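You operate a simulated robot arm through the tools that you are given. There is no shell and no other tool. Be economical: measure what you need, move in short steps, check, and stop when the job is done.

Carry out the task below with a simulated two-armed robot. There is one attempt and no reset: what you move stays moved.

TASK
Take the lid off the green tin on the top of the wooden bench and lay it down there. Take the mallet and put it on the top board of the tall shelf. Put the orange tub on the top of the wooden bench. Fetch the round brush and set it in the brown carton on the top of the small wooden bench. The order is free. Set down upright: orange tub.

It is judged by the outcome, as a careful person would: the job done as asked, and still so three seconds after it is handed in. It fails if anything else is knocked over, pushed out of place, dropped, spilled or broken. A push-on lid holds only when it is set on centred and level and pressed home; a screw cap is set on level and turned clockwise until tight.

THE ROBOT
Two 7-joint arms with fingered hands on one trunk, on a base that drives. Base frame: it is fixed to the floor where the robot stands at the start and does not move with it; the origin is under the middle of the robot, x ahead of it, y to its left, z up. Units: mm, rad, N and s.
The left shoulder is at the start at [30, 120, 1038], the right one opposite. With the tool pointing down near the work surface each hand reaches from about 260 to 700 mm from the robot's upright axis, wherever it stands, measured 20 degrees to its own side. Places, roughly: brown carton [2500, 3250, 750]; green tin (7x7x6 cm) [1300, 1400, 800]; mallet (10x26x6 cm) [1800, 1500, 1000]; orange tub (13x8x8 cm) [4800, 1100, 800]; round brush (3x3x17 cm) [4900, 1000, 900]; top board of the tall shelf [2000, 1600, 1300]; top of the wooden bench [600, 1600, 800]. Payload 4 kg a hand.
Tool frame (each hand has its own): the origin (TCP) lies between the finger pads and is the grasp point; the fingertips stand 19 mm ahead of it; z points along the fingers, y is the line along which they close. The gripper opens to 120 mm. The gripper's body begins 53 mm behind the TCP. The gripper is a hand of 3 fingers: y runs from the thumb to the fingers, the wrist lies at [0, 0, -219] in the tool frame, and closing takes about 1.5 s.
Orientation is that of the tool frame in the base frame, as a unit quaternion [x, y, z, w]. With the fingers straight down and closing along the base's y, the tool's x points along the base's -x, its y along +y and its z along -z.

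THE INTERFACE
- The arms move only by the tool apply_moves. It takes "left_plan", "right_plan" or both (then of equal length, played together; a hand with none holds still); each is a list of rows, each an object (a shift or turn left out is 0, a gripper value left out holds the last) with "dp": the shift along the tool's x, y, z in units of 20 mm (1.0 is 20 mm), a list of three; "delta_rot": the turn, a rotation vector about the tool's x, y, z in units of 5 degrees (1.0 is 5 degrees), a list of three; "jaw": the finger opening in mm, from 0 to 120. In form: [{"dp": [dx, dy, dz], "delta_rot": [ax, ay, az], "jaw": jaw}, ...]. A call has 1 to 8 rows; each row shifts and turns the commanded pose from where the row before left it, along the tool's axes as they then stand. A call with a number of a shift or a turn outside -1 to 1 is refused whole. Rows are played at 5 a second. More than 50 mm and 0.15 rad between two rows, or a gripper value outside its range, and nothing of the call is played. A pose out of reach is approached as far as the arm can. The call stops where the force on the tool passes 40 N (or 10 N more than at its start, if that is more) or the arm is blocked; 0.2 s more then pass. Each finger travels about 72 mm/s and halts on what it meets, pressing with about 28 N; the grip force reading is that of the motor and also rises with nothing between the fingers. The clock runs only during rows and for 0.2 s after the last one: add rows that do not move to give the fingers time. The reply holds the time, the measured pose of the TCP, the force on the tool along the base axes, the opening and the grip force, in the units named above and with some noise, with the torque about the TCP (base axes, N m) and any sound that the robot's microphone picked up.
- Cameras (640 x 400 px; columns grow to the right, rows downward): "scene" is now at [60, 27.2, 1598.4]; the picture's right is [0.34, -0.94, -0.00], its down [-0.63, -0.23, -0.74] and it looks along [0.70, 0.25, -0.67] (base axes); focal length 293 px, centre (320, 200). "left" rides on the left gripper at [-66, -4, -79] in its tool frame; the picture's right is [0.05, -1.00, 0.00], its down [0.76, 0.04, -0.64] and it looks along [0.64, 0.03, 0.77] (tool axes); focal length 251 px, centre (320, 200). "right" rides on the right gripper at [66, -4, -79] in its tool frame; the picture's right is [0.05, 1.00, 0.00], its down [-0.76, 0.04, -0.64] and it looks along [-0.64, 0.03, 0.77] (tool axes); focal length 251 px, centre (320, 200). There is no depth. A picture from a camera that has moved, and an enlarged one, comes with that camera's place and axes in the base frame and with its lens.
- camera(camera): a new picture of that camera. It takes no simulated time.
- lift_body(by): slides the trunk up (or, below 0, down) by that many mm; the arms and the scene camera ride with it, the base frame stays. It gives what a move gives, with no picture.
- roll_base(legs): drives the robot by 1 to 6 legs, each [ahead, turn to the left] in mm and rad, along the robot's own axes; the way and the turn of a leg run together, so that a leg with both is an arc; at most 1500 mm and 3.142 rad a leg. The arms and the cameras ride along, it lands a little off, and it stops where it bumps. It gives what a move gives.
- grasp_type(shape, hand): the hand has 3 fingers and takes this shape, open, in about a second: jaw (thumb against the fingers, like two jaws); tri (thumb and two fingers); tip (a fingertip pinch); poke (one finger out to press); point (the index stretched); flat (the hand flat); cup (the hand cupped); fist (a fist). The gripper value then closes the fingers along that shape, each until it touches; the sizes above hold for jaw. It gives what a move gives, with no picture.
- turn_head(pan, tilt): turns the head with the scene camera to pan (to the left, within 2.094 rad either way) and tilt (down, from -0.506 to 1.204), counted from straight ahead of the robot. It gives what a move gives.
- zoom(camera, box): a new picture of the part [left, top, right, bottom] of that camera's present view, enlarged. It takes no simulated time.
- sign_off(): hands the job in; it is judged then, once.

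Go step by step. Nothing tells you exact positions but the pictures and the camera data: compare them with the known pose of the tool, close in by small moves and look again before you grip or let go. The budget is 165 turns and 118 pictures, counting those below and the enlarged ones. Unless the task says otherwise, let go and move clear before handing in, and close with one line.

The tools are called after ">>>" as name(argument=value, ...) on one line, values as JSON. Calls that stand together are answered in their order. apply_moves: Moves the arms, as the interface text tells. Its arguments: {"type":"object","properties":{"left_plan":{"type":"array"},"right_plan":{"type":"array"}},"required":[]} The other tools are called the same way: lift_body (by) slides the trunk up or down; grasp_type (shape, hand) gives the hand a shape; roll_base (legs) drives the base; turn_head (pan, tilt) turns the head that bears the scene camera; camera (camera) takes a picture; zoom (camera, box) takes an enlarged picture of a part of a camera's view; sign_off () hands the job in.

At the start:

```text
clock: 0.0
left_tcp_pos: [324.8, 384.2, 1015.3]
left_orientation: [0.0, 1.0, 0.001, -0.001]
left_wrist_force: [-0.3, 0.1, 0.4]
left_torque: [0.02, 0.01, -0.03]
left_width: 119.8
left_finger_force: 0.1
left_shape: jaw
right_tcp_pos: [309.8, 12.8, 1085.7]
right_orientation: [0.0, 1.0, 0.0, 0.0]
right_wrist_force: [-0.7, -0.3, 0.8]
right_torque: [0.03, -0.01, 0.02]
right_width: 120.0
right_finger_force: 0.2
right_shape: jaw
trunk travel left (down, up): [-250.0, 290.0]
robot x, y, heading: [-0.3, -2.2, -0.001]
head pan, tilt: [0.349, 0.733]
```

scene: 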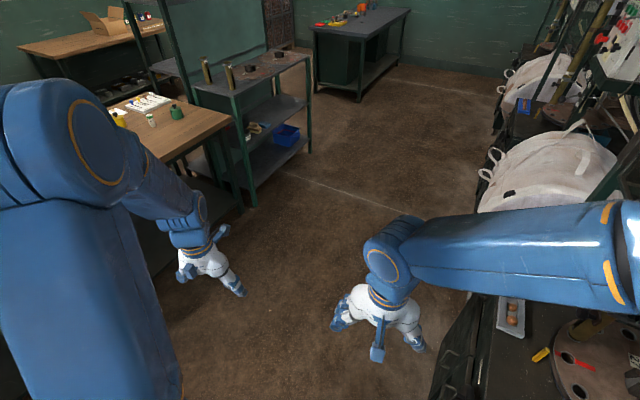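
right: 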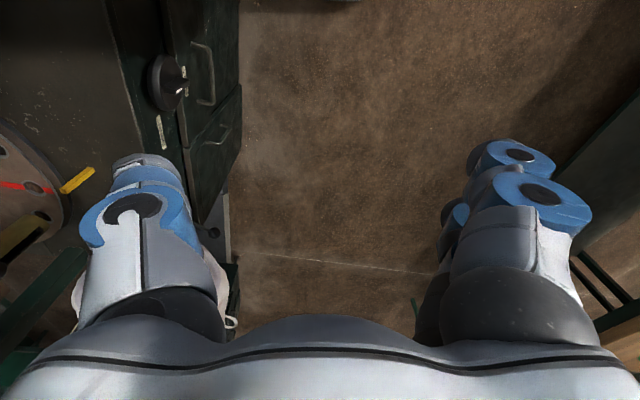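
left: 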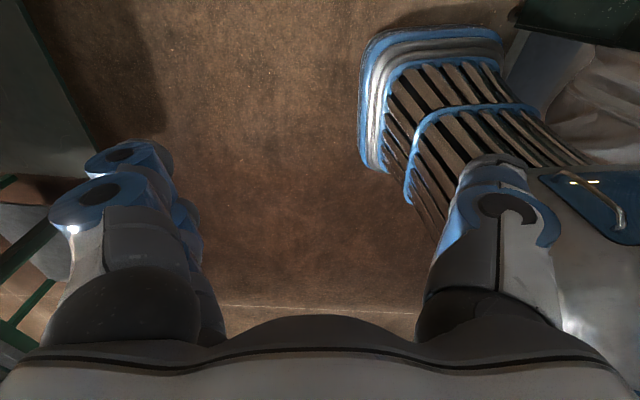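

The wooden bench with the green tin is ahead-left, the far dark table holds the orange tub. I look around with the head first.

>>> turn_head(pan=0.9, tilt=0.45)

>>> camera(camera="scene")

>>> zoom(camera="scene", box=[240, 120, 480, 270])

```text
clock: 1.0
left_tcp_pos: [323.8, 384.2, 1016.4]
left_orientation: [0.0, 1.0, 0.0, 0.001]
left_wrist_force: [-0.3, -0.5, 0.9]
left_torque: [0.01, 0.04, -0.01]
left_width: 119.9
left_finger_force: 0.1
left_shape: jaw
right_tcp_pos: [309.4, 12.6, 1085.8]
right_orientation: [-0.001, 1.0, -0.001, 0.0]
right_wrist_force: [-0.5, -0.3, 0.1]
right_torque: [0.04, -0.01, 0.03]
right_width: 119.9
right_finger_force: 0.0
right_shape: jaw
trunk travel left (down, up): [-250.0, 290.0]
robot x, y, heading: [1.8, 0.2, 0.002]
head pan, tilt: [0.901, 0.45]
```

```text
114 pictures are left
camera scene: at [38.7, 70.6, 1623.4], right [0.78, -0.62, 0.0], down [-0.27, -0.34, -0.9], along [0.56, 0.7, -0.44], focal length 293 px, centre (320, 200)
```

scene: 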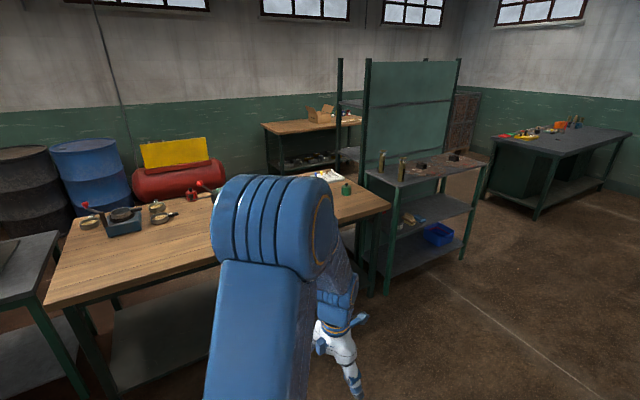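

```text
2.67 times, centred on (360, 195) of scene
camera zoom: at [38.7, 70.6, 1623.4], right [0.78, -0.62, 0.0], down [-0.27, -0.34, -0.9], along [0.56, 0.7, -0.44], focal length 782 px, centre (213, 213)
```

zoom: 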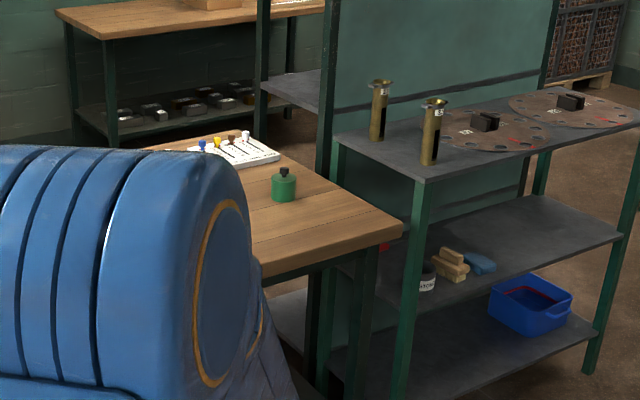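

The tin stands at about (1283,1346). I need to find the mallet and the tall shelf, so I zoom in there.

>>> zoom(camera="scene", box=[320, 50, 500, 162])

>>> zoom(camera="scene", box=[480, 90, 640, 190])

>>> zoom(camera="scene", box=[240, 90, 400, 190])

```text
3.56 times, centred on (410, 106) of scene
camera zoom: at [38.7, 70.6, 1623.4], right [0.78, -0.62, 0.0], down [-0.27, -0.34, -0.9], along [0.56, 0.7, -0.44], focal length 1043 px, centre (0, 534)
```

zoom: 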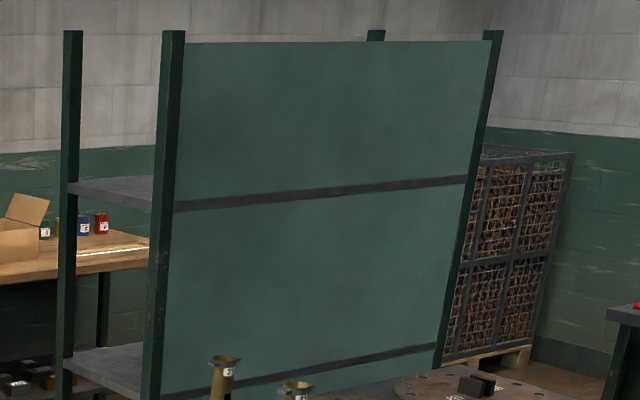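

```text
4.00 times, centred on (560, 140) of scene
camera zoom: at [38.7, 70.6, 1623.4], right [0.78, -0.62, 0.0], down [-0.27, -0.34, -0.9], along [0.56, 0.7, -0.44], focal length 1173 px, centre (-640, 440)
```

zoom: 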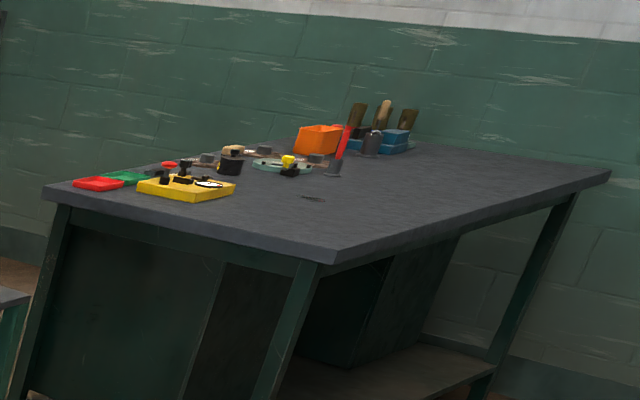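

```text
4.00 times, centred on (320, 140) of scene
camera zoom: at [38.7, 70.6, 1623.4], right [0.78, -0.62, 0.0], down [-0.27, -0.34, -0.9], along [0.56, 0.7, -0.44], focal length 1173 px, centre (320, 440)
```

zoom: 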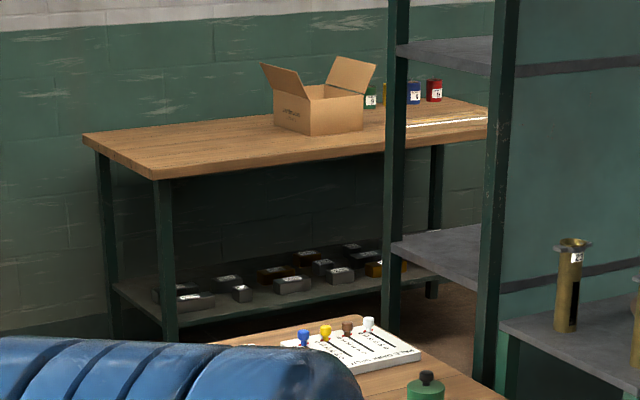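

The tall shelf is open on its far (+y) side, with an aisle to the small bench carrying the carton. First I do the tin: I drive to in front of the wooden bench, facing +y.

>>> roll_base(legs=[[0, 0.27], [1130, 0], [0, 1.3]])

>>> turn_head(pan=0.0, tilt=0.6)

>>> camera(camera="scene")

```text
clock: 9.4
left_tcp_pos: [918.3, 778.9, 1015.4]
left_orientation: [-0.477, 0.879, -0.002, 0.0]
left_wrist_force: [-0.8, -0.7, -0.8]
left_torque: [-0.03, -0.04, 0.0]
left_width: 120.1
left_finger_force: 0.0
left_shape: jaw
right_tcp_pos: [1220.7, 563.9, 1085.1]
right_orientation: [-0.477, 0.879, -0.002, 0.001]
right_wrist_force: [-1.2, 0.6, -0.4]
right_torque: [-0.01, -0.04, 0.0]
right_width: 119.8
right_finger_force: 0.0
right_shape: jaw
trunk travel left (down, up): [-250.0, 290.0]
robot x, y, heading: [1100.4, 268.1, 1.007]
head pan, tilt: [0.901, 0.45]
stopped in leg 3: the robot was blocked; the commanded pose is now the measured one
```

```text
clock: 10.6
left_tcp_pos: [919.6, 775.7, 1016.5]
left_orientation: [-0.477, 0.879, 0.0, 0.001]
left_wrist_force: [-0.1, -0.2, -0.5]
left_torque: [-0.01, -0.03, 0.01]
left_width: 119.8
left_finger_force: 0.1
left_shape: jaw
right_tcp_pos: [1222.8, 561.3, 1086.4]
right_orientation: [-0.477, 0.879, 0.0, 0.0]
right_wrist_force: [-1.0, 0.6, -0.2]
right_torque: [-0.02, -0.02, -0.01]
right_width: 120.2
right_finger_force: 0.1
right_shape: jaw
trunk travel left (down, up): [-250.0, 290.0]
robot x, y, heading: [1099.0, 269.6, 1.007]
head pan, tilt: [0.0, 0.6]
```

```text
109 pictures are left
camera scene: at [1137.9, 325.2, 1609.9], right [0.85, -0.53, 0.0], down [-0.3, -0.48, -0.83], along [0.44, 0.7, -0.56], focal length 293 px, centre (320, 200)
```

scene: 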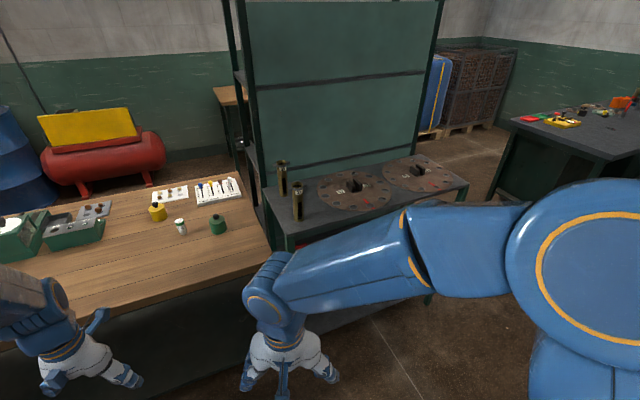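

The turn was blocked; I look to the right and down to see on what.

>>> turn_head(pan=-1.5, tilt=0.7)

>>> camera(camera="scene")

>>> turn_head(pan=1.6, tilt=0.8)

>>> camera(camera="scene")

```text
clock: 12.2
left_tcp_pos: [919.6, 775.5, 1015.9]
left_orientation: [-0.476, 0.879, -0.001, 0.0]
left_wrist_force: [0.5, 0.5, -0.2]
left_torque: [0.01, -0.01, 0.01]
left_width: 119.8
left_finger_force: 0.1
left_shape: jaw
right_tcp_pos: [1224.0, 562.0, 1085.8]
right_orientation: [-0.477, 0.879, 0.0, 0.0]
right_wrist_force: [0.0, 0.6, 0.1]
right_torque: [0.0, -0.02, -0.03]
right_width: 119.6
right_finger_force: 0.0
right_shape: jaw
trunk travel left (down, up): [-250.0, 290.0]
robot x, y, heading: [1098.8, 267.2, 1.006]
head pan, tilt: [-1.499, 0.7]
```

```text
108 pictures are left
camera scene: at [1165.4, 210.7, 1601.3], right [-0.47, -0.88, 0.0], down [-0.57, 0.3, -0.77], along [0.67, -0.36, -0.64], focal length 293 px, centre (320, 200)
```

scene: 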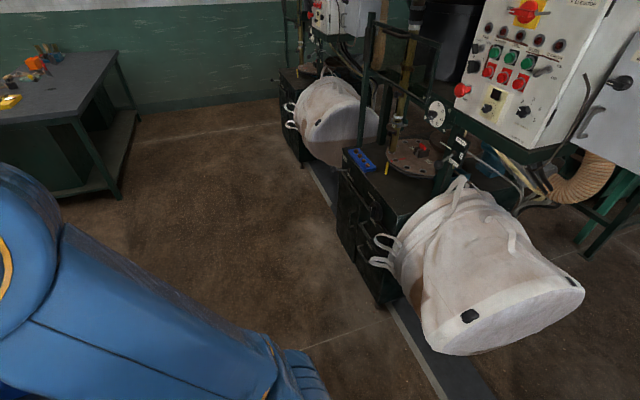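

```text
clock: 14.9
left_tcp_pos: [921.0, 776.4, 1015.8]
left_orientation: [-0.477, 0.879, -0.001, 0.001]
left_wrist_force: [-0.8, 0.8, 0.0]
left_torque: [0.02, -0.03, 0.02]
left_width: 119.7
left_finger_force: 0.1
left_shape: jaw
right_tcp_pos: [1223.4, 561.4, 1086.0]
right_orientation: [-0.478, 0.879, 0.0, 0.0]
right_wrist_force: [-0.4, 0.6, 0.6]
right_torque: [-0.01, -0.02, 0.01]
right_width: 120.1
right_finger_force: 0.1
right_shape: jaw
trunk travel left (down, up): [-250.0, 290.0]
robot x, y, heading: [1101.5, 268.2, 1.009]
head pan, tilt: [1.6, 0.799]
```

```text
107 pictures are left
camera scene: at [1021.1, 291.8, 1593.0], right [0.51, 0.86, 0.0], down [0.62, -0.37, -0.7], along [-0.6, 0.35, -0.72], focal length 293 px, centre (320, 200)
```

scene: 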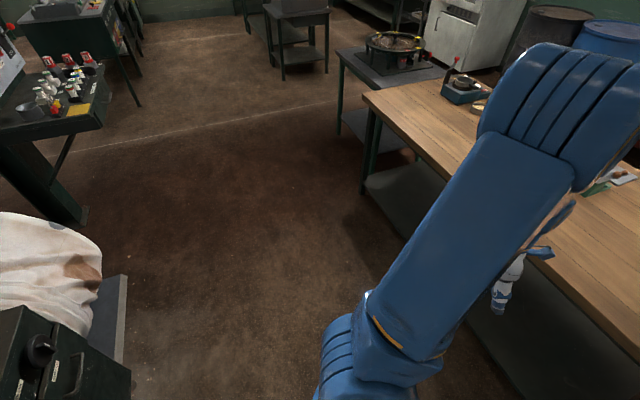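

Behind me there is a machine cabinet close by; probably the base's rear touched it. I move ahead and then turn.

>>> roll_base(legs=[[180, 0], [0, 0.563]])

>>> turn_head(pan=-0.1, tilt=0.75)

>>> camera(camera="scene")

```text
clock: 17.9
left_tcp_pos: [773.6, 750.6, 1015.9]
left_orientation: [-0.703, 0.711, -0.001, -0.001]
left_wrist_force: [0.1, 0.5, -0.6]
left_torque: [-0.02, 0.01, 0.0]
left_width: 119.9
left_finger_force: 0.1
left_shape: jaw
right_tcp_pos: [1144.0, 732.4, 1084.6]
right_orientation: [-0.703, 0.712, 0.0, 0.0]
right_wrist_force: [0.0, -0.1, 0.9]
right_torque: [0.03, 0.02, 0.03]
right_width: 120.2
right_finger_force: 0.0
right_shape: jaw
trunk travel left (down, up): [-250.0, 290.0]
robot x, y, heading: [1229.4, 416.4, 1.555]
head pan, tilt: [1.6, 0.799]
```

```text
clock: 19.7
left_tcp_pos: [773.7, 749.8, 1017.9]
left_orientation: [-0.703, 0.711, 0.0, 0.0]
left_wrist_force: [0.5, 0.3, 0.5]
left_torque: [-0.01, -0.01, 0.04]
left_width: 120.1
left_finger_force: 0.0
left_shape: jaw
right_tcp_pos: [1143.8, 731.0, 1085.8]
right_orientation: [-0.703, 0.712, -0.001, 0.001]
right_wrist_force: [0.3, 0.5, -1.3]
right_torque: [-0.03, 0.04, 0.02]
right_width: 120.0
right_finger_force: 0.0
right_shape: jaw
trunk travel left (down, up): [-250.0, 290.0]
robot x, y, heading: [1233.6, 418.3, 1.557]
head pan, tilt: [-0.099, 0.75]
```

```text
106 pictures are left
camera scene: at [1241.3, 479.1, 1597.0], right [0.99, -0.11, 0.0], down [-0.08, -0.68, -0.73], along [0.08, 0.73, -0.68], focal length 293 px, centre (320, 200)
```

scene: 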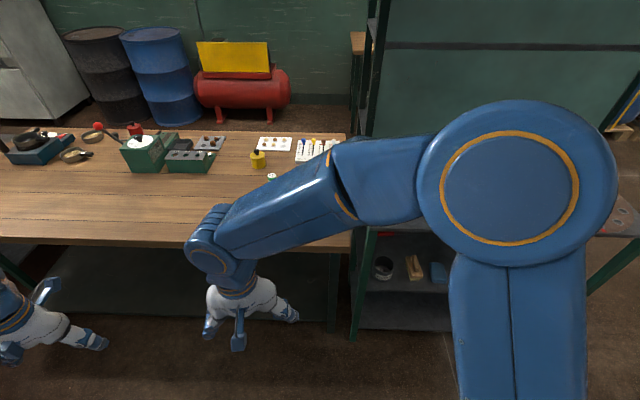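

I am at (1232,418) facing the bench. I raise the trunk to keep the elbows above the brass shells, then close in so the tin is 20° to my right.

>>> lift_body(by=150)

>>> roll_base(legs=[[0, 0.19], [310, 0]])

>>> turn_head(pan=-0.3, tilt=0.85)

>>> camera(camera="scene")

>>> camera(camera="right")

```text
clock: 21.4
left_tcp_pos: [772.7, 749.7, 1166.2]
left_orientation: [-0.702, 0.712, 0.0, 0.0]
left_wrist_force: [0.2, -0.3, -0.8]
left_torque: [0.01, 0.04, -0.01]
left_width: 119.9
left_finger_force: 0.0
left_shape: jaw
right_tcp_pos: [1144.9, 730.1, 1234.8]
right_orientation: [-0.703, 0.711, 0.0, 0.0]
right_wrist_force: [-0.7, -0.6, 0.2]
right_torque: [0.0, 0.01, 0.03]
right_width: 120.4
right_finger_force: 0.0
right_shape: jaw
trunk travel left (down, up): [-400.0, 140.0]
robot x, y, heading: [1231.2, 418.8, 1.554]
head pan, tilt: [-0.099, 0.75]
```

```text
clock: 24.2
left_tcp_pos: [666.9, 953.8, 1166.6]
left_orientation: [0.767, -0.642, 0.001, 0.0]
left_wrist_force: [0.4, -0.4, -0.3]
left_torque: [0.0, -0.01, 0.02]
left_width: 120.1
left_finger_force: 0.0
left_shape: jaw
right_tcp_pos: [1033.2, 1006.2, 1235.4]
right_orientation: [0.766, -0.642, 0.0, 0.0]
right_wrist_force: [0.1, 0.1, -0.2]
right_torque: [0.0, 0.01, 0.01]
right_width: 119.9
right_finger_force: 0.0
right_shape: jaw
trunk travel left (down, up): [-400.0, 140.0]
robot x, y, heading: [1178.6, 715.2, 1.749]
head pan, tilt: [-0.099, 0.75]
```

```text
clock: 24.9
left_tcp_pos: [667.7, 956.3, 1166.9]
left_orientation: [0.767, -0.641, 0.001, 0.001]
left_wrist_force: [-0.4, -0.5, 0.3]
left_torque: [-0.01, -0.01, 0.02]
left_width: 119.9
left_finger_force: 0.1
left_shape: jaw
right_tcp_pos: [1033.7, 1006.3, 1235.2]
right_orientation: [0.767, -0.641, 0.001, 0.001]
right_wrist_force: [-0.3, 0.1, -0.3]
right_torque: [-0.01, 0.0, 0.04]
right_width: 120.1
right_finger_force: 0.1
right_shape: jaw
trunk travel left (down, up): [-400.0, 140.0]
robot x, y, heading: [1179.0, 712.7, 1.75]
head pan, tilt: [-0.3, 0.85]
```

```text
105 pictures are left
camera scene: at [1190.4, 772.0, 1739.0], right [0.99, -0.12, 0.0], down [-0.09, -0.75, -0.66], along [0.08, 0.65, -0.75], focal length 293 px, centre (320, 200)
```

scene: 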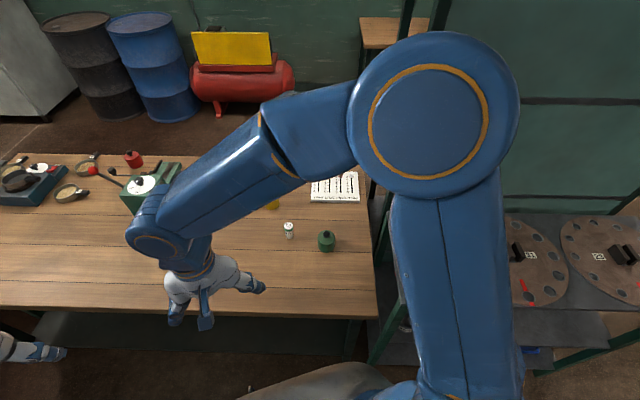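

```text
104 pictures are left
camera right: at [1049.7, 941.9, 1314.0], right [-0.97, -0.23, 0.0], down [-0.18, 0.75, 0.64], along [-0.15, 0.63, -0.77], focal length 251 px, centre (320, 200)
```

right: 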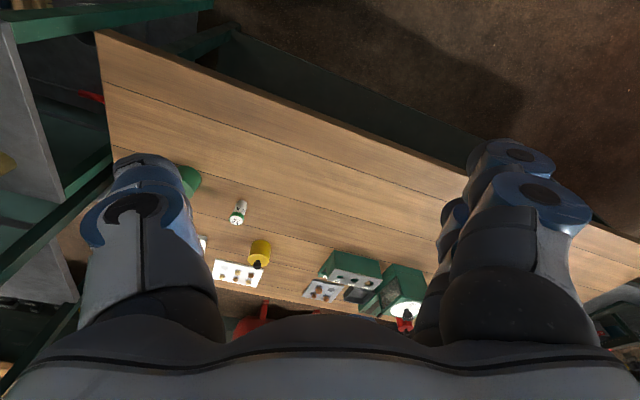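

The tin with its dark-green lid is visible. I zoom to measure it.

>>> zoom(camera="scene", box=[260, 190, 400, 278])

```text
4.55 times, centred on (330, 234) of scene
camera zoom: at [1190.4, 772.0, 1739.0], right [0.99, -0.12, 0.0], down [-0.09, -0.75, -0.66], along [0.08, 0.65, -0.75], focal length 1333 px, centre (274, 46)
```

zoom: 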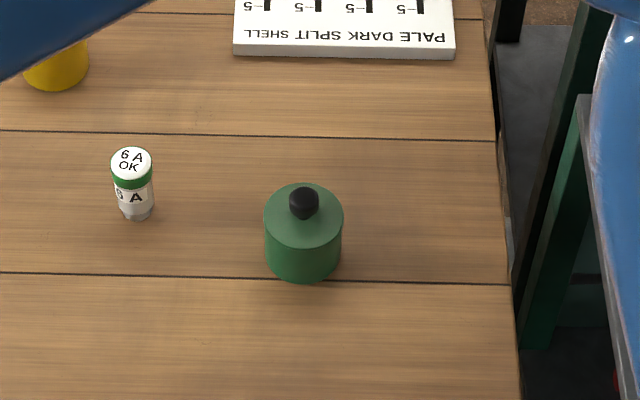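

The tin is at about (1287,1366), its lid top near z 845 with a black knob. I bring the right hand over it.

>>> apply_moves(right_plan=[{"dp": [-1, -1, 0.5]}, {"dp": [-1, -1, 0.5]}, {"dp": [-1, -1, 0.5]}, {"dp": [-1, -1, 0.5]}, {"dp": [-1, -1, 0.5]}, {"dp": [-1, -1, 0.5]}, {"dp": [-1, -1, 0.5]}, {"dp": [-1, -1, 0.5]}])

>>> apply_moves(right_plan=[{"dp": [-1, -1, 0.8]}, {"dp": [-1, -1, 0.8]}, {"dp": [-1, -1, 0.8]}, {"dp": [-1, -1, 0.8]}, {"dp": [-1, -1, 0.8]}, {"dp": [-1, -1, 0.8]}, {"dp": [-0.8, -1, 0.8]}, {"dp": [0, -0.7, 0.8]}])

>>> camera(camera="scene")

>>> camera(camera="right")

```text
clock: 26.7
left_tcp_pos: [666.8, 955.5, 1166.2]
left_orientation: [0.767, -0.642, 0.001, 0.001]
left_wrist_force: [0.8, -0.1, 0.5]
left_torque: [-0.04, 0.0, -0.04]
left_width: 120.0
left_finger_force: 0.0
left_shape: jaw
right_tcp_pos: [1164.3, 1191.8, 1153.4]
right_orientation: [0.767, -0.641, 0.0, 0.0]
right_wrist_force: [-0.6, -0.1, -0.4]
right_torque: [-0.03, 0.0, -0.01]
right_width: 120.0
right_finger_force: 0.1
right_shape: jaw
trunk travel left (down, up): [-400.0, 140.0]
robot x, y, heading: [1179.5, 714.3, 1.748]
head pan, tilt: [-0.3, 0.85]
```

```text
clock: 28.5
left_tcp_pos: [666.5, 953.8, 1167.5]
left_orientation: [0.766, -0.642, 0.0, -0.001]
left_wrist_force: [-0.6, -0.4, 0.0]
left_torque: [-0.01, -0.02, -0.03]
left_width: 120.0
left_finger_force: 0.1
left_shape: jaw
right_tcp_pos: [1294.3, 1353.6, 1028.4]
right_orientation: [0.767, -0.642, 0.0, -0.001]
right_wrist_force: [0.0, -0.9, -0.8]
right_torque: [0.02, 0.02, 0.03]
right_width: 120.0
right_finger_force: 0.0
right_shape: jaw
trunk travel left (down, up): [-400.0, 140.0]
robot x, y, heading: [1178.6, 714.4, 1.747]
head pan, tilt: [-0.3, 0.85]
```

```text
102 pictures are left
camera scene: at [1190.7, 770.8, 1739.0], right [0.99, -0.12, 0.0], down [-0.09, -0.75, -0.66], along [0.08, 0.65, -0.75], focal length 293 px, centre (320, 200)
```

scene: 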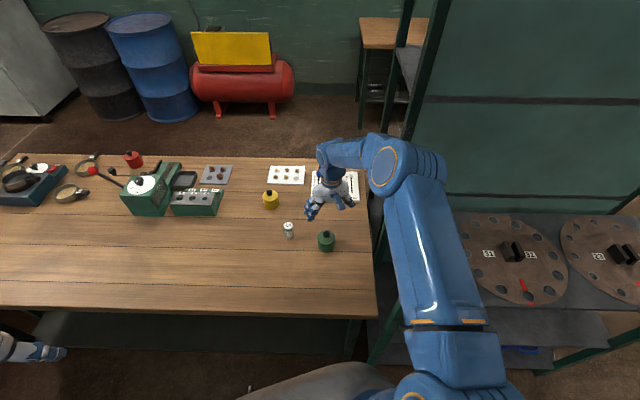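

```text
101 pictures are left
camera right: at [1308.8, 1289.3, 1106.6], right [-0.97, -0.23, 0.0], down [-0.18, 0.75, 0.64], along [-0.15, 0.63, -0.77], focal length 251 px, centre (320, 200)
```

right: 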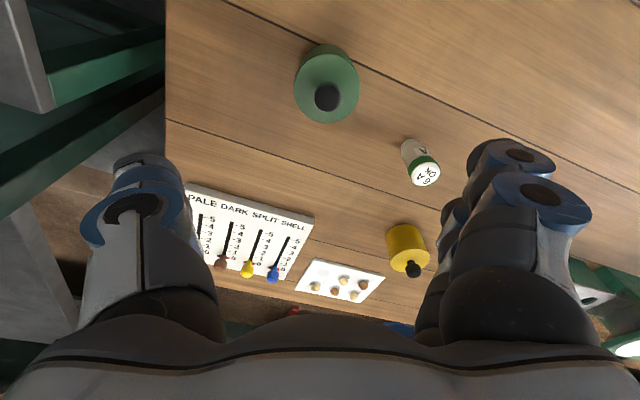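

Both views agree: the knob is at about (1287,1363), its top near z 865. I centre and descend with the fingers half closed.

>>> apply_moves(right_plan=[{"dp": [-0.5, 0.3, 0.8], "jaw": 55}, {"dp": [0, 0, 1]}, {"dp": [0, 0, 1]}, {"dp": [0, 0, 1]}, {"dp": [0, 0, 1]}, {"dp": [0, 0, 1]}, {}, {}])

>>> camera(camera="right")

>>> zoom(camera="scene", box=[260, 170, 400, 258])

```text
clock: 30.3
left_tcp_pos: [666.1, 954.9, 1166.8]
left_orientation: [0.767, -0.642, 0.001, 0.0]
left_wrist_force: [-0.5, -0.5, -0.7]
left_torque: [0.02, -0.02, -0.02]
left_width: 120.4
left_finger_force: 0.0
left_shape: jaw
right_tcp_pos: [1283.0, 1362.0, 909.4]
right_orientation: [0.766, -0.642, 0.0, 0.0]
right_wrist_force: [-0.4, 0.0, 0.1]
right_torque: [0.02, 0.01, -0.01]
right_width: 55.5
right_finger_force: 0.2
right_shape: jaw
trunk travel left (down, up): [-400.0, 140.0]
robot x, y, heading: [1172.5, 710.6, 1.749]
head pan, tilt: [-0.3, 0.85]
```

```text
100 pictures are left
camera right: at [1298.8, 1297.5, 988.8], right [-0.97, -0.23, 0.0], down [-0.18, 0.75, 0.64], along [-0.15, 0.63, -0.77], focal length 251 px, centre (320, 200)
```

right: 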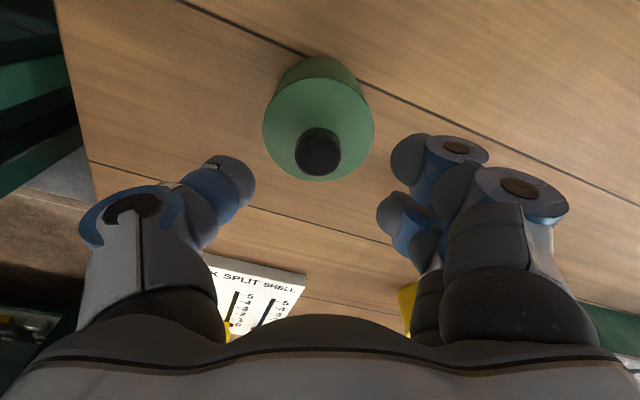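

```text
4.55 times, centred on (330, 214) of scene
camera zoom: at [1190.1, 771.3, 1739.0], right [0.99, -0.12, 0.0], down [-0.09, -0.75, -0.66], along [0.08, 0.65, -0.75], focal length 1333 px, centre (274, 136)
```

zoom: 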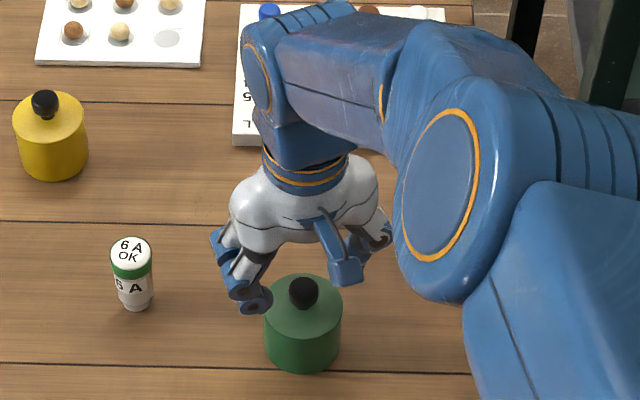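

Centred over the knob within 2 mm. I descend 40 mm and close on the knob.

>>> apply_moves(right_plan=[{"dp": [0, 0, 1]}, {"dp": [-0.1, -0.1, 1]}, {}, {"jaw": 10}, {}, {}, {}, {}])

>>> zoom(camera="right", box=[160, 50, 480, 250])

>>> zoom(camera="scene", box=[260, 170, 400, 258])

```text
clock: 32.1
left_tcp_pos: [665.6, 953.5, 1167.1]
left_orientation: [0.767, -0.642, 0.001, -0.001]
left_wrist_force: [-0.5, -0.6, -0.2]
left_torque: [0.01, -0.01, -0.03]
left_width: 119.9
left_finger_force: 0.0
left_shape: jaw
right_tcp_pos: [1284.2, 1364.9, 873.3]
right_orientation: [0.767, -0.642, -0.002, -0.002]
right_wrist_force: [-6.0, 2.8, 22.0]
right_torque: [0.09, -0.21, 0.09]
right_width: 41.8
right_finger_force: 28.2
right_shape: jaw
trunk travel left (down, up): [-400.0, 140.0]
robot x, y, heading: [1172.8, 717.3, 1.747]
head pan, tilt: [-0.3, 0.85]
```

```text
2.00 times, centred on (320, 150) of right
camera zoom: at [1300.4, 1299.4, 952.5], right [-0.97, -0.23, 0.0], down [-0.18, 0.74, 0.65], along [-0.15, 0.63, -0.76], focal length 503 px, centre (320, 300)
```

zoom: 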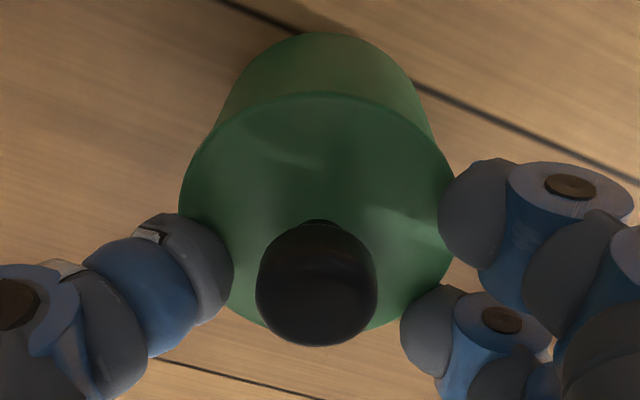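

```text
4.55 times, centred on (330, 214) of scene
camera zoom: at [1188.8, 768.5, 1739.2], right [0.99, -0.12, 0.0], down [-0.09, -0.74, -0.66], along [0.08, 0.66, -0.75], focal length 1333 px, centre (274, 136)
```

zoom: 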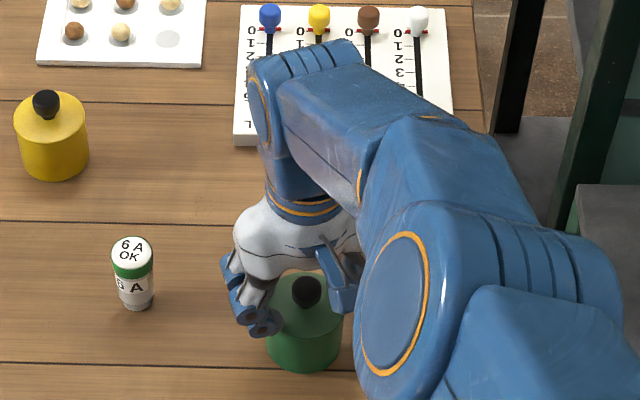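

The fingertips rest on the lid top before reaching the knob. I rise a little and close again.

>>> apply_moves(right_plan=[{"dp": [0, 0, -0.5], "jaw": 45}, {"jaw": 15}, {}, {}, {}])

>>> zoom(camera="right", box=[160, 50, 480, 250])

```text
clock: 33.3
left_tcp_pos: [666.1, 956.0, 1166.6]
left_orientation: [0.767, -0.642, 0.001, 0.001]
left_wrist_force: [0.9, -0.2, 0.2]
left_torque: [0.0, 0.03, -0.01]
left_width: 119.9
left_finger_force: 0.1
left_shape: jaw
right_tcp_pos: [1285.2, 1363.6, 881.9]
right_orientation: [0.767, -0.642, 0.0, 0.0]
right_wrist_force: [0.1, 0.3, 0.1]
right_torque: [0.01, 0.01, 0.01]
right_width: 38.3
right_finger_force: 27.9
right_shape: jaw
trunk travel left (down, up): [-400.0, 140.0]
robot x, y, heading: [1177.3, 712.3, 1.751]
head pan, tilt: [-0.3, 0.85]
heard: snap
```

```text
2.00 times, centred on (320, 150) of right
camera zoom: at [1301.1, 1299.2, 960.3], right [-0.97, -0.23, 0.0], down [-0.18, 0.75, 0.64], along [-0.15, 0.63, -0.77], focal length 503 px, centre (320, 300)
```

zoom: 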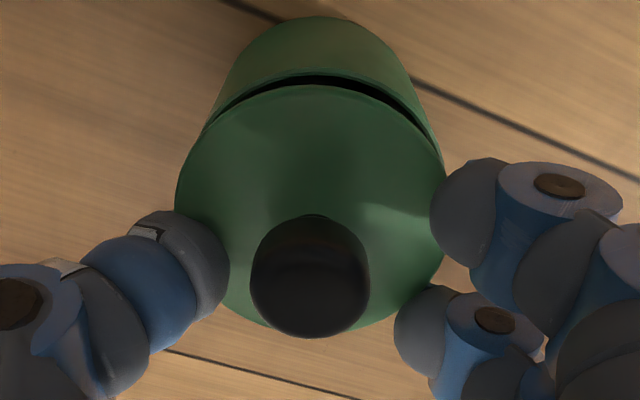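

A snap, and a gap shows: the lid is in the fingers and loose. I lift it gently and look.

>>> apply_moves(right_plan=[{"dp": [0, 0, -0.5]}, {"dp": [0, 0, -0.5]}, {"dp": [0, 0, -0.5]}, {}])

>>> zoom(camera="right", box=[160, 50, 480, 250])

>>> zoom(camera="scene", box=[260, 170, 400, 258])

```text
clock: 34.3
left_tcp_pos: [666.7, 955.1, 1165.9]
left_orientation: [0.767, -0.642, 0.001, 0.0]
left_wrist_force: [-0.6, 0.2, 0.2]
left_torque: [0.0, -0.03, 0.04]
left_width: 120.0
left_finger_force: 0.1
left_shape: jaw
right_tcp_pos: [1286.4, 1363.3, 912.9]
right_orientation: [0.767, -0.642, 0.0, 0.0]
right_wrist_force: [0.1, -0.8, 0.2]
right_torque: [0.0, 0.01, 0.05]
right_width: 38.2
right_finger_force: 28.1
right_shape: jaw
trunk travel left (down, up): [-400.0, 140.0]
robot x, y, heading: [1175.9, 714.6, 1.75]
head pan, tilt: [-0.3, 0.85]
```

```text
2.00 times, centred on (320, 150) of right
camera zoom: at [1301.3, 1299.6, 991.5], right [-0.97, -0.23, 0.0], down [-0.18, 0.75, 0.64], along [-0.15, 0.63, -0.77], focal length 503 px, centre (320, 300)
```

zoom: 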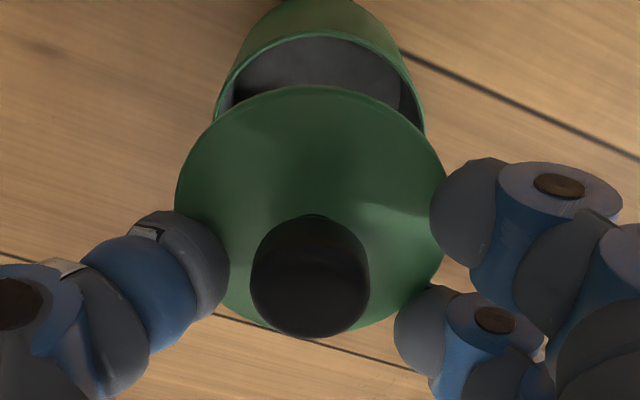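

```text
4.55 times, centred on (330, 214) of scene
camera zoom: at [1190.2, 771.4, 1739.0], right [0.99, -0.12, 0.0], down [-0.09, -0.75, -0.66], along [0.08, 0.65, -0.75], focal length 1333 px, centre (274, 136)
```

zoom: 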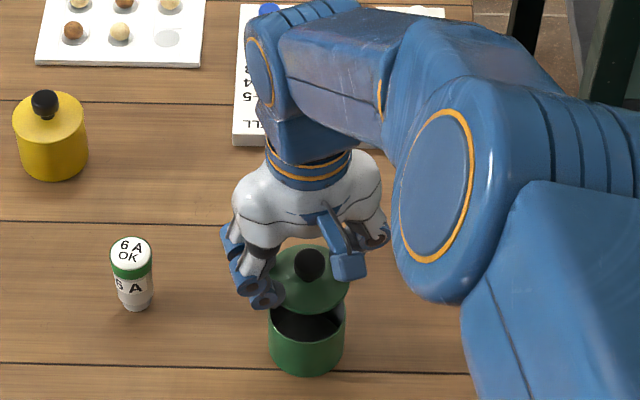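

The lid is held and the tin stays put. I carry the lid to a free spot near (1180,1230), on the robot's side.

>>> apply_moves(right_plan=[{"dp": [0, 0, -1]}, {"dp": [0, 0, -1]}, {"dp": [1, 1, 0]}, {"dp": [1, 1, 0]}, {"dp": [1, 1, 0]}, {"dp": [1, 1, 0]}, {"dp": [1, 1, 0]}, {"dp": [0.6, 1, 0]}])

>>> apply_moves(right_plan=[{"dp": [0, 0.4, 1]}, {"dp": [0, 0, 1]}, {"dp": [0, 0, 1]}, {"dp": [0, 0, 0.5]}, {}])

>>> zoom(camera="scene", box=[240, 190, 400, 290])

>>> camera(camera="right")

```text
clock: 36.1
left_tcp_pos: [665.6, 954.5, 1166.3]
left_orientation: [0.766, -0.643, 0.0, 0.0]
left_wrist_force: [0.2, 0.2, -0.7]
left_torque: [-0.01, 0.01, -0.03]
left_width: 120.0
left_finger_force: 0.1
left_shape: jaw
right_tcp_pos: [1188.4, 1232.9, 951.4]
right_orientation: [0.767, -0.642, 0.001, -0.001]
right_wrist_force: [0.2, 0.9, -0.2]
right_torque: [0.01, -0.01, -0.03]
right_width: 38.0
right_finger_force: 27.5
right_shape: jaw
trunk travel left (down, up): [-400.0, 140.0]
robot x, y, heading: [1177.3, 712.8, 1.746]
head pan, tilt: [-0.3, 0.85]
```

```text
clock: 37.3
left_tcp_pos: [666.1, 955.6, 1166.9]
left_orientation: [0.767, -0.642, 0.001, -0.001]
left_wrist_force: [0.4, -0.5, -0.3]
left_torque: [0.02, -0.02, 0.01]
left_width: 120.1
left_finger_force: 0.1
left_shape: jaw
right_tcp_pos: [1178.2, 1231.1, 880.5]
right_orientation: [0.767, -0.642, 0.0, 0.0]
right_wrist_force: [-0.1, 0.1, -0.6]
right_torque: [0.01, -0.02, -0.02]
right_width: 38.0
right_finger_force: 28.2
right_shape: jaw
trunk travel left (down, up): [-400.0, 140.0]
robot x, y, heading: [1176.1, 714.7, 1.75]
head pan, tilt: [-0.3, 0.85]
```

```text
4.00 times, centred on (320, 240) of scene
camera zoom: at [1190.4, 771.2, 1739.0], right [0.99, -0.12, 0.0], down [-0.09, -0.75, -0.66], along [0.08, 0.65, -0.75], focal length 1173 px, centre (320, 40)
```

zoom: 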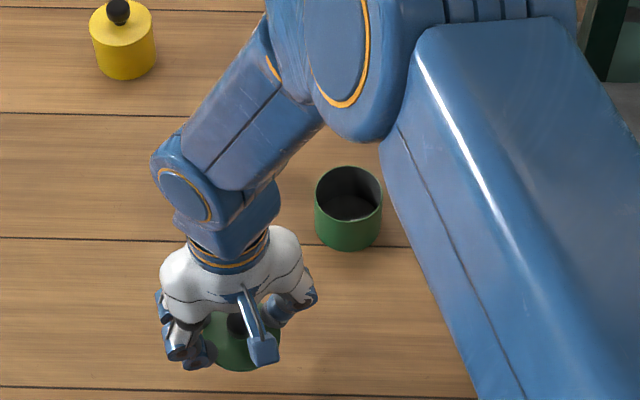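

```text
92 pictures are left
camera right: at [1194.5, 1166.1, 959.4], right [-0.97, -0.23, 0.0], down [-0.18, 0.75, 0.64], along [-0.15, 0.63, -0.77], focal length 251 px, centre (320, 200)
```

right: 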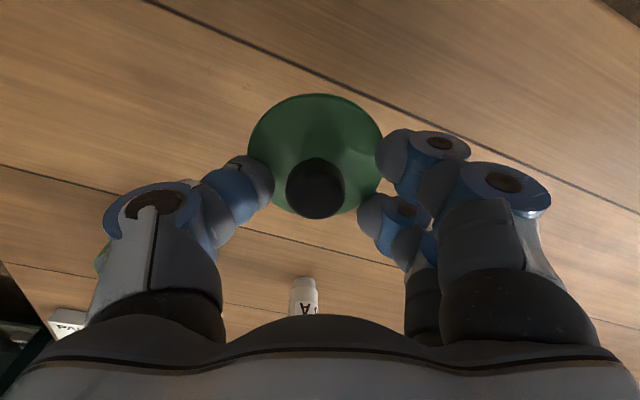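

The spot is clear. I lower in small steps until contact.

>>> apply_moves(right_plan=[{"dp": [0, 0, 0.4]}, {"dp": [0, 0, 0.4]}, {"dp": [0, 0, 0.25]}, {"dp": [0, 0, 0.25]}, {}])

>>> apply_moves(right_plan=[{"dp": [0, 0, 0.2]}, {"dp": [0, 0, 0.1]}, {}])

```text
clock: 38.5
left_tcp_pos: [666.8, 955.7, 1166.0]
left_orientation: [0.766, -0.643, 0.001, 0.0]
left_wrist_force: [-0.3, 0.1, 0.0]
left_torque: [0.03, 0.01, -0.02]
left_width: 120.1
left_finger_force: 0.1
left_shape: jaw
right_tcp_pos: [1177.1, 1230.0, 853.5]
right_orientation: [0.766, -0.643, 0.0, -0.001]
right_wrist_force: [0.0, -0.6, -0.8]
right_torque: [0.0, -0.02, -0.01]
right_width: 38.2
right_finger_force: 28.0
right_shape: jaw
trunk travel left (down, up): [-400.0, 140.0]
robot x, y, heading: [1172.8, 713.3, 1.749]
head pan, tilt: [-0.3, 0.85]
```

```text
clock: 39.3
left_tcp_pos: [665.2, 954.2, 1166.8]
left_orientation: [0.766, -0.642, 0.002, 0.0]
left_wrist_force: [-0.1, 0.0, -0.4]
left_torque: [0.01, 0.02, -0.02]
left_width: 120.0
left_finger_force: 0.0
left_shape: jaw
right_tcp_pos: [1177.9, 1230.9, 849.6]
right_orientation: [0.766, -0.643, 0.0, 0.001]
right_wrist_force: [-0.6, 0.0, -0.6]
right_torque: [0.0, -0.03, -0.01]
right_width: 38.0
right_finger_force: 28.3
right_shape: jaw
trunk travel left (down, up): [-400.0, 140.0]
robot x, y, heading: [1174.9, 714.2, 1.75]
head pan, tilt: [-0.3, 0.85]
```

>>> apply_moves(right_plan=[{"dp": [0, 0, 0.15]}, {"dp": [0, 0, 0.1]}, {"dp": [0, 0, 0.1]}, {}])

>>> zoom(camera="right", box=[160, 50, 480, 250])

```text
clock: 40.3
left_tcp_pos: [666.5, 955.7, 1165.7]
left_orientation: [0.767, -0.642, 0.001, -0.001]
left_wrist_force: [0.1, -0.1, 1.4]
left_torque: [-0.04, -0.03, -0.04]
left_width: 120.3
left_finger_force: 0.0
left_shape: jaw
right_tcp_pos: [1179.4, 1231.0, 842.7]
right_orientation: [0.767, -0.642, 0.0, 0.0]
right_wrist_force: [0.3, -0.2, 0.4]
right_torque: [0.01, 0.01, 0.0]
right_width: 38.0
right_finger_force: 27.7
right_shape: jaw
trunk travel left (down, up): [-400.0, 140.0]
robot x, y, heading: [1175.1, 715.2, 1.747]
head pan, tilt: [-0.3, 0.85]
```

```text
2.00 times, centred on (320, 150) of right
camera zoom: at [1194.5, 1166.5, 921.0], right [-0.97, -0.23, 0.0], down [-0.18, 0.75, 0.64], along [-0.15, 0.63, -0.77], focal length 503 px, centre (320, 300)
```

zoom: 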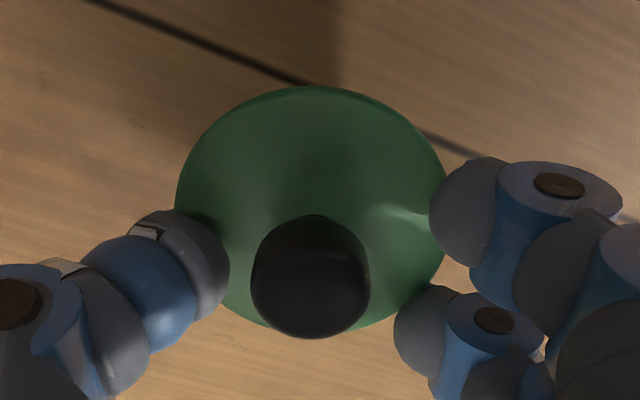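

>>> apply_moves(right_plan=[{"dp": [0, 0, 0.1]}, {"dp": [0, 0, 0.1]}, {"dp": [0, 0, 0.1]}, {}])

>>> apply_moves(right_plan=[{"dp": [0, 0, 0.1]}, {"dp": [0, 0, 0.1]}, {}])

```text
clock: 41.3
left_tcp_pos: [666.6, 955.1, 1165.3]
left_orientation: [0.766, -0.642, 0.001, 0.001]
left_wrist_force: [-0.5, -0.1, -0.3]
left_torque: [0.01, 0.01, -0.01]
left_width: 120.2
left_finger_force: 0.0
left_shape: jaw
right_tcp_pos: [1179.7, 1231.7, 835.2]
right_orientation: [0.768, -0.641, 0.0, 0.0]
right_wrist_force: [-0.4, 0.5, -1.0]
right_torque: [0.02, 0.03, 0.01]
right_width: 38.2
right_finger_force: 27.9
right_shape: jaw
trunk travel left (down, up): [-400.0, 140.0]
robot x, y, heading: [1174.5, 711.9, 1.747]
head pan, tilt: [-0.3, 0.85]
```

```text
clock: 42.1
left_tcp_pos: [665.9, 955.5, 1166.8]
left_orientation: [0.767, -0.642, 0.001, -0.001]
left_wrist_force: [0.0, 0.3, 0.5]
left_torque: [-0.01, 0.02, 0.0]
left_width: 120.2
left_finger_force: 0.0
left_shape: jaw
right_tcp_pos: [1179.1, 1230.6, 832.8]
right_orientation: [0.767, -0.642, 0.0, -0.001]
right_wrist_force: [-0.4, -0.1, -0.3]
right_torque: [-0.02, -0.01, 0.01]
right_width: 38.6
right_finger_force: 28.8
right_shape: jaw
trunk travel left (down, up): [-400.0, 140.0]
robot x, y, heading: [1177.1, 714.3, 1.746]
head pan, tilt: [-0.3, 0.85]
```

>>> apply_moves(right_plan=[{"dp": [0, 0, 0.15]}, {"dp": [0, 0, 0.15]}, {}])

>>> zoom(camera="right", box=[160, 50, 480, 250])

```text
clock: 42.9
left_tcp_pos: [665.7, 953.5, 1165.6]
left_orientation: [0.767, -0.642, 0.001, -0.001]
left_wrist_force: [0.4, 0.9, 0.7]
left_torque: [0.04, 0.0, -0.02]
left_width: 119.8
left_finger_force: 0.0
left_shape: jaw
right_tcp_pos: [1179.0, 1232.4, 828.2]
right_orientation: [0.766, -0.643, -0.002, -0.002]
right_wrist_force: [2.9, 1.1, 24.2]
right_torque: [0.04, -0.66, 0.0]
right_width: 37.9
right_finger_force: 28.2
right_shape: jaw
trunk travel left (down, up): [-400.0, 140.0]
robot x, y, heading: [1175.1, 714.2, 1.75]
head pan, tilt: [-0.3, 0.85]
```

```text
2.00 times, centred on (320, 150) of right
camera zoom: at [1195.0, 1166.5, 907.6], right [-0.97, -0.23, 0.0], down [-0.18, 0.74, 0.65], along [-0.15, 0.63, -0.76], focal length 503 px, centre (320, 300)
```

zoom: 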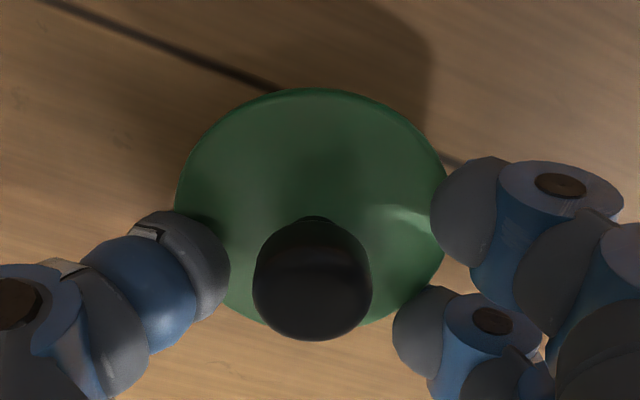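

Contact. I relieve slightly, open and lift away.

>>> apply_moves(right_plan=[{"dp": [0, 0, -0.1]}, {"jaw": 60}, {}, {"jaw": 90}, {}, {"dp": [0, 0, -1]}, {"dp": [0, 0, -1]}, {"dp": [0, 0, -1]}])

>>> camera(camera="right")

```text
clock: 44.7
left_tcp_pos: [666.8, 955.0, 1166.2]
left_orientation: [0.767, -0.642, 0.001, -0.001]
left_wrist_force: [0.0, 0.2, -0.1]
left_torque: [-0.01, -0.02, -0.02]
left_width: 120.1
left_finger_force: 0.0
left_shape: jaw
right_tcp_pos: [1177.4, 1230.4, 887.6]
right_orientation: [0.767, -0.641, 0.0, 0.0]
right_wrist_force: [0.1, 0.1, 0.4]
right_torque: [0.04, -0.01, -0.02]
right_width: 89.7
right_finger_force: 0.0
right_shape: jaw
trunk travel left (down, up): [-400.0, 140.0]
robot x, y, heading: [1178.9, 714.4, 1.748]
head pan, tilt: [-0.3, 0.85]
```

```text
89 pictures are left
camera right: at [1193.9, 1165.9, 965.7], right [-0.97, -0.23, 0.0], down [-0.18, 0.75, 0.64], along [-0.15, 0.63, -0.77], focal length 251 px, centre (320, 200)
```

right: 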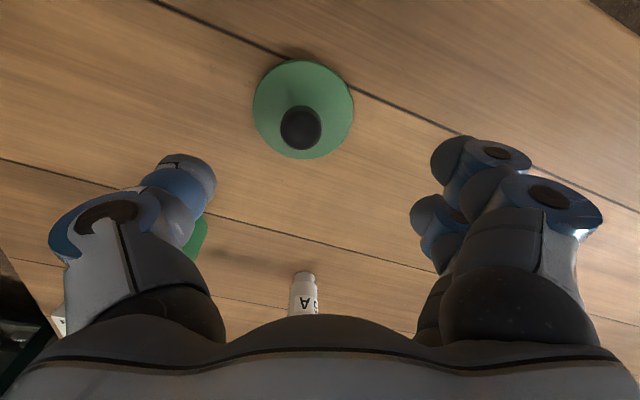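

The lid lies flat on the bench. I retract the hand, back away and head for the far table.

>>> apply_moves(right_plan=[{"dp": [0, 0, -1]}, {"dp": [0, 0, -1]}, {"dp": [0, 0, -1]}, {"dp": [0, 0, -1]}, {"dp": [0, 0, -1]}, {"dp": [0, 0, -1]}, {"dp": [0, 0, -1]}, {"dp": [1, 0.9, -1]}])

>>> apply_moves(right_plan=[{"dp": [1, 0.9, -1]}, {"dp": [1, 0.9, -1]}, {"dp": [1, 0.9, -1]}, {"dp": [1, 0.9, -1]}, {"dp": [1, 0.9, -1]}, {"dp": [1, 0.9, -1]}, {"dp": [1, 0.9, -1]}, {"dp": [1, 0.9, -1]}])

>>> roll_base(legs=[[-320, 0], [0, -1.8], [1500, 0]])

>>> turn_head(pan=0.35, tilt=0.35)

>>> camera(camera="scene")

```text
clock: 46.5
left_tcp_pos: [664.3, 953.6, 1166.9]
left_orientation: [0.766, -0.642, 0.0, 0.0]
left_wrist_force: [-0.5, -0.7, 0.2]
left_torque: [-0.01, -0.05, 0.01]
left_width: 120.1
left_finger_force: 0.1
left_shape: jaw
right_tcp_pos: [1164.5, 1205.7, 1048.9]
right_orientation: [0.767, -0.642, 0.0, 0.0]
right_wrist_force: [-1.3, -0.4, 0.3]
right_torque: [-0.02, 0.01, 0.02]
right_width: 89.7
right_finger_force: 0.3
right_shape: jaw
trunk travel left (down, up): [-400.0, 140.0]
robot x, y, heading: [1176.8, 709.9, 1.751]
head pan, tilt: [-0.3, 0.85]
```

```text
clock: 48.3
left_tcp_pos: [665.8, 954.1, 1167.0]
left_orientation: [0.766, -0.643, 0.001, 0.0]
left_wrist_force: [0.0, 0.1, -0.2]
left_torque: [0.03, 0.02, -0.01]
left_width: 119.8
left_finger_force: 0.1
left_shape: jaw
right_tcp_pos: [1054.0, 1024.0, 1212.0]
right_orientation: [0.767, -0.641, 0.001, -0.001]
right_wrist_force: [0.5, 1.0, 0.7]
right_torque: [-0.01, -0.03, -0.01]
right_width: 89.7
right_finger_force: 0.1
right_shape: jaw
trunk travel left (down, up): [-400.0, 140.0]
robot x, y, heading: [1172.5, 715.5, 1.747]
head pan, tilt: [-0.3, 0.85]
```

```text
clock: 52.6
left_tcp_pos: [1014.7, 921.2, 1166.9]
left_orientation: [-0.481, 0.877, -0.001, 0.0]
left_wrist_force: [-0.4, -0.8, -0.2]
left_torque: [-0.01, 0.01, 0.04]
left_width: 120.1
left_finger_force: 0.0
left_shape: jaw
right_tcp_pos: [1347.9, 712.0, 1210.5]
right_orientation: [-0.481, 0.877, -0.001, 0.0]
right_wrist_force: [1.0, 0.2, 0.3]
right_torque: [-0.03, 0.02, 0.0]
right_width: 90.2
right_finger_force: 0.1
right_shape: jaw
trunk travel left (down, up): [-400.0, 140.0]
robot x, y, heading: [1186.2, 422.0, 1.026]
head pan, tilt: [-0.3, 0.85]
stopped in leg 2: the robot was blocked; the commanded pose is now the measured one
```

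```text
clock: 53.6
left_tcp_pos: [1014.8, 921.2, 1167.6]
left_orientation: [-0.481, 0.877, -0.001, 0.0]
left_wrist_force: [0.2, 0.3, 0.5]
left_torque: [0.01, 0.01, -0.01]
left_width: 119.8
left_finger_force: 0.1
left_shape: jaw
right_tcp_pos: [1346.2, 710.4, 1210.3]
right_orientation: [-0.481, 0.877, 0.0, 0.0]
right_wrist_force: [0.4, 0.4, -0.1]
right_torque: [0.0, 0.04, -0.03]
right_width: 90.0
right_finger_force: 0.1
right_shape: jaw
trunk travel left (down, up): [-400.0, 140.0]
robot x, y, heading: [1188.8, 418.7, 1.023]
head pan, tilt: [0.351, 0.351]
```

```text
88 pictures are left
camera scene: at [1199.7, 492.9, 1782.6], right [0.98, -0.2, 0.0], down [-0.07, -0.34, -0.94], along [0.18, 0.92, -0.34], focal length 293 px, centre (320, 200)
```

scene: 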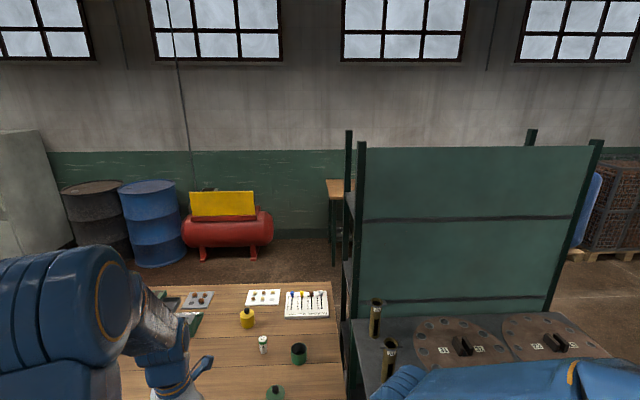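

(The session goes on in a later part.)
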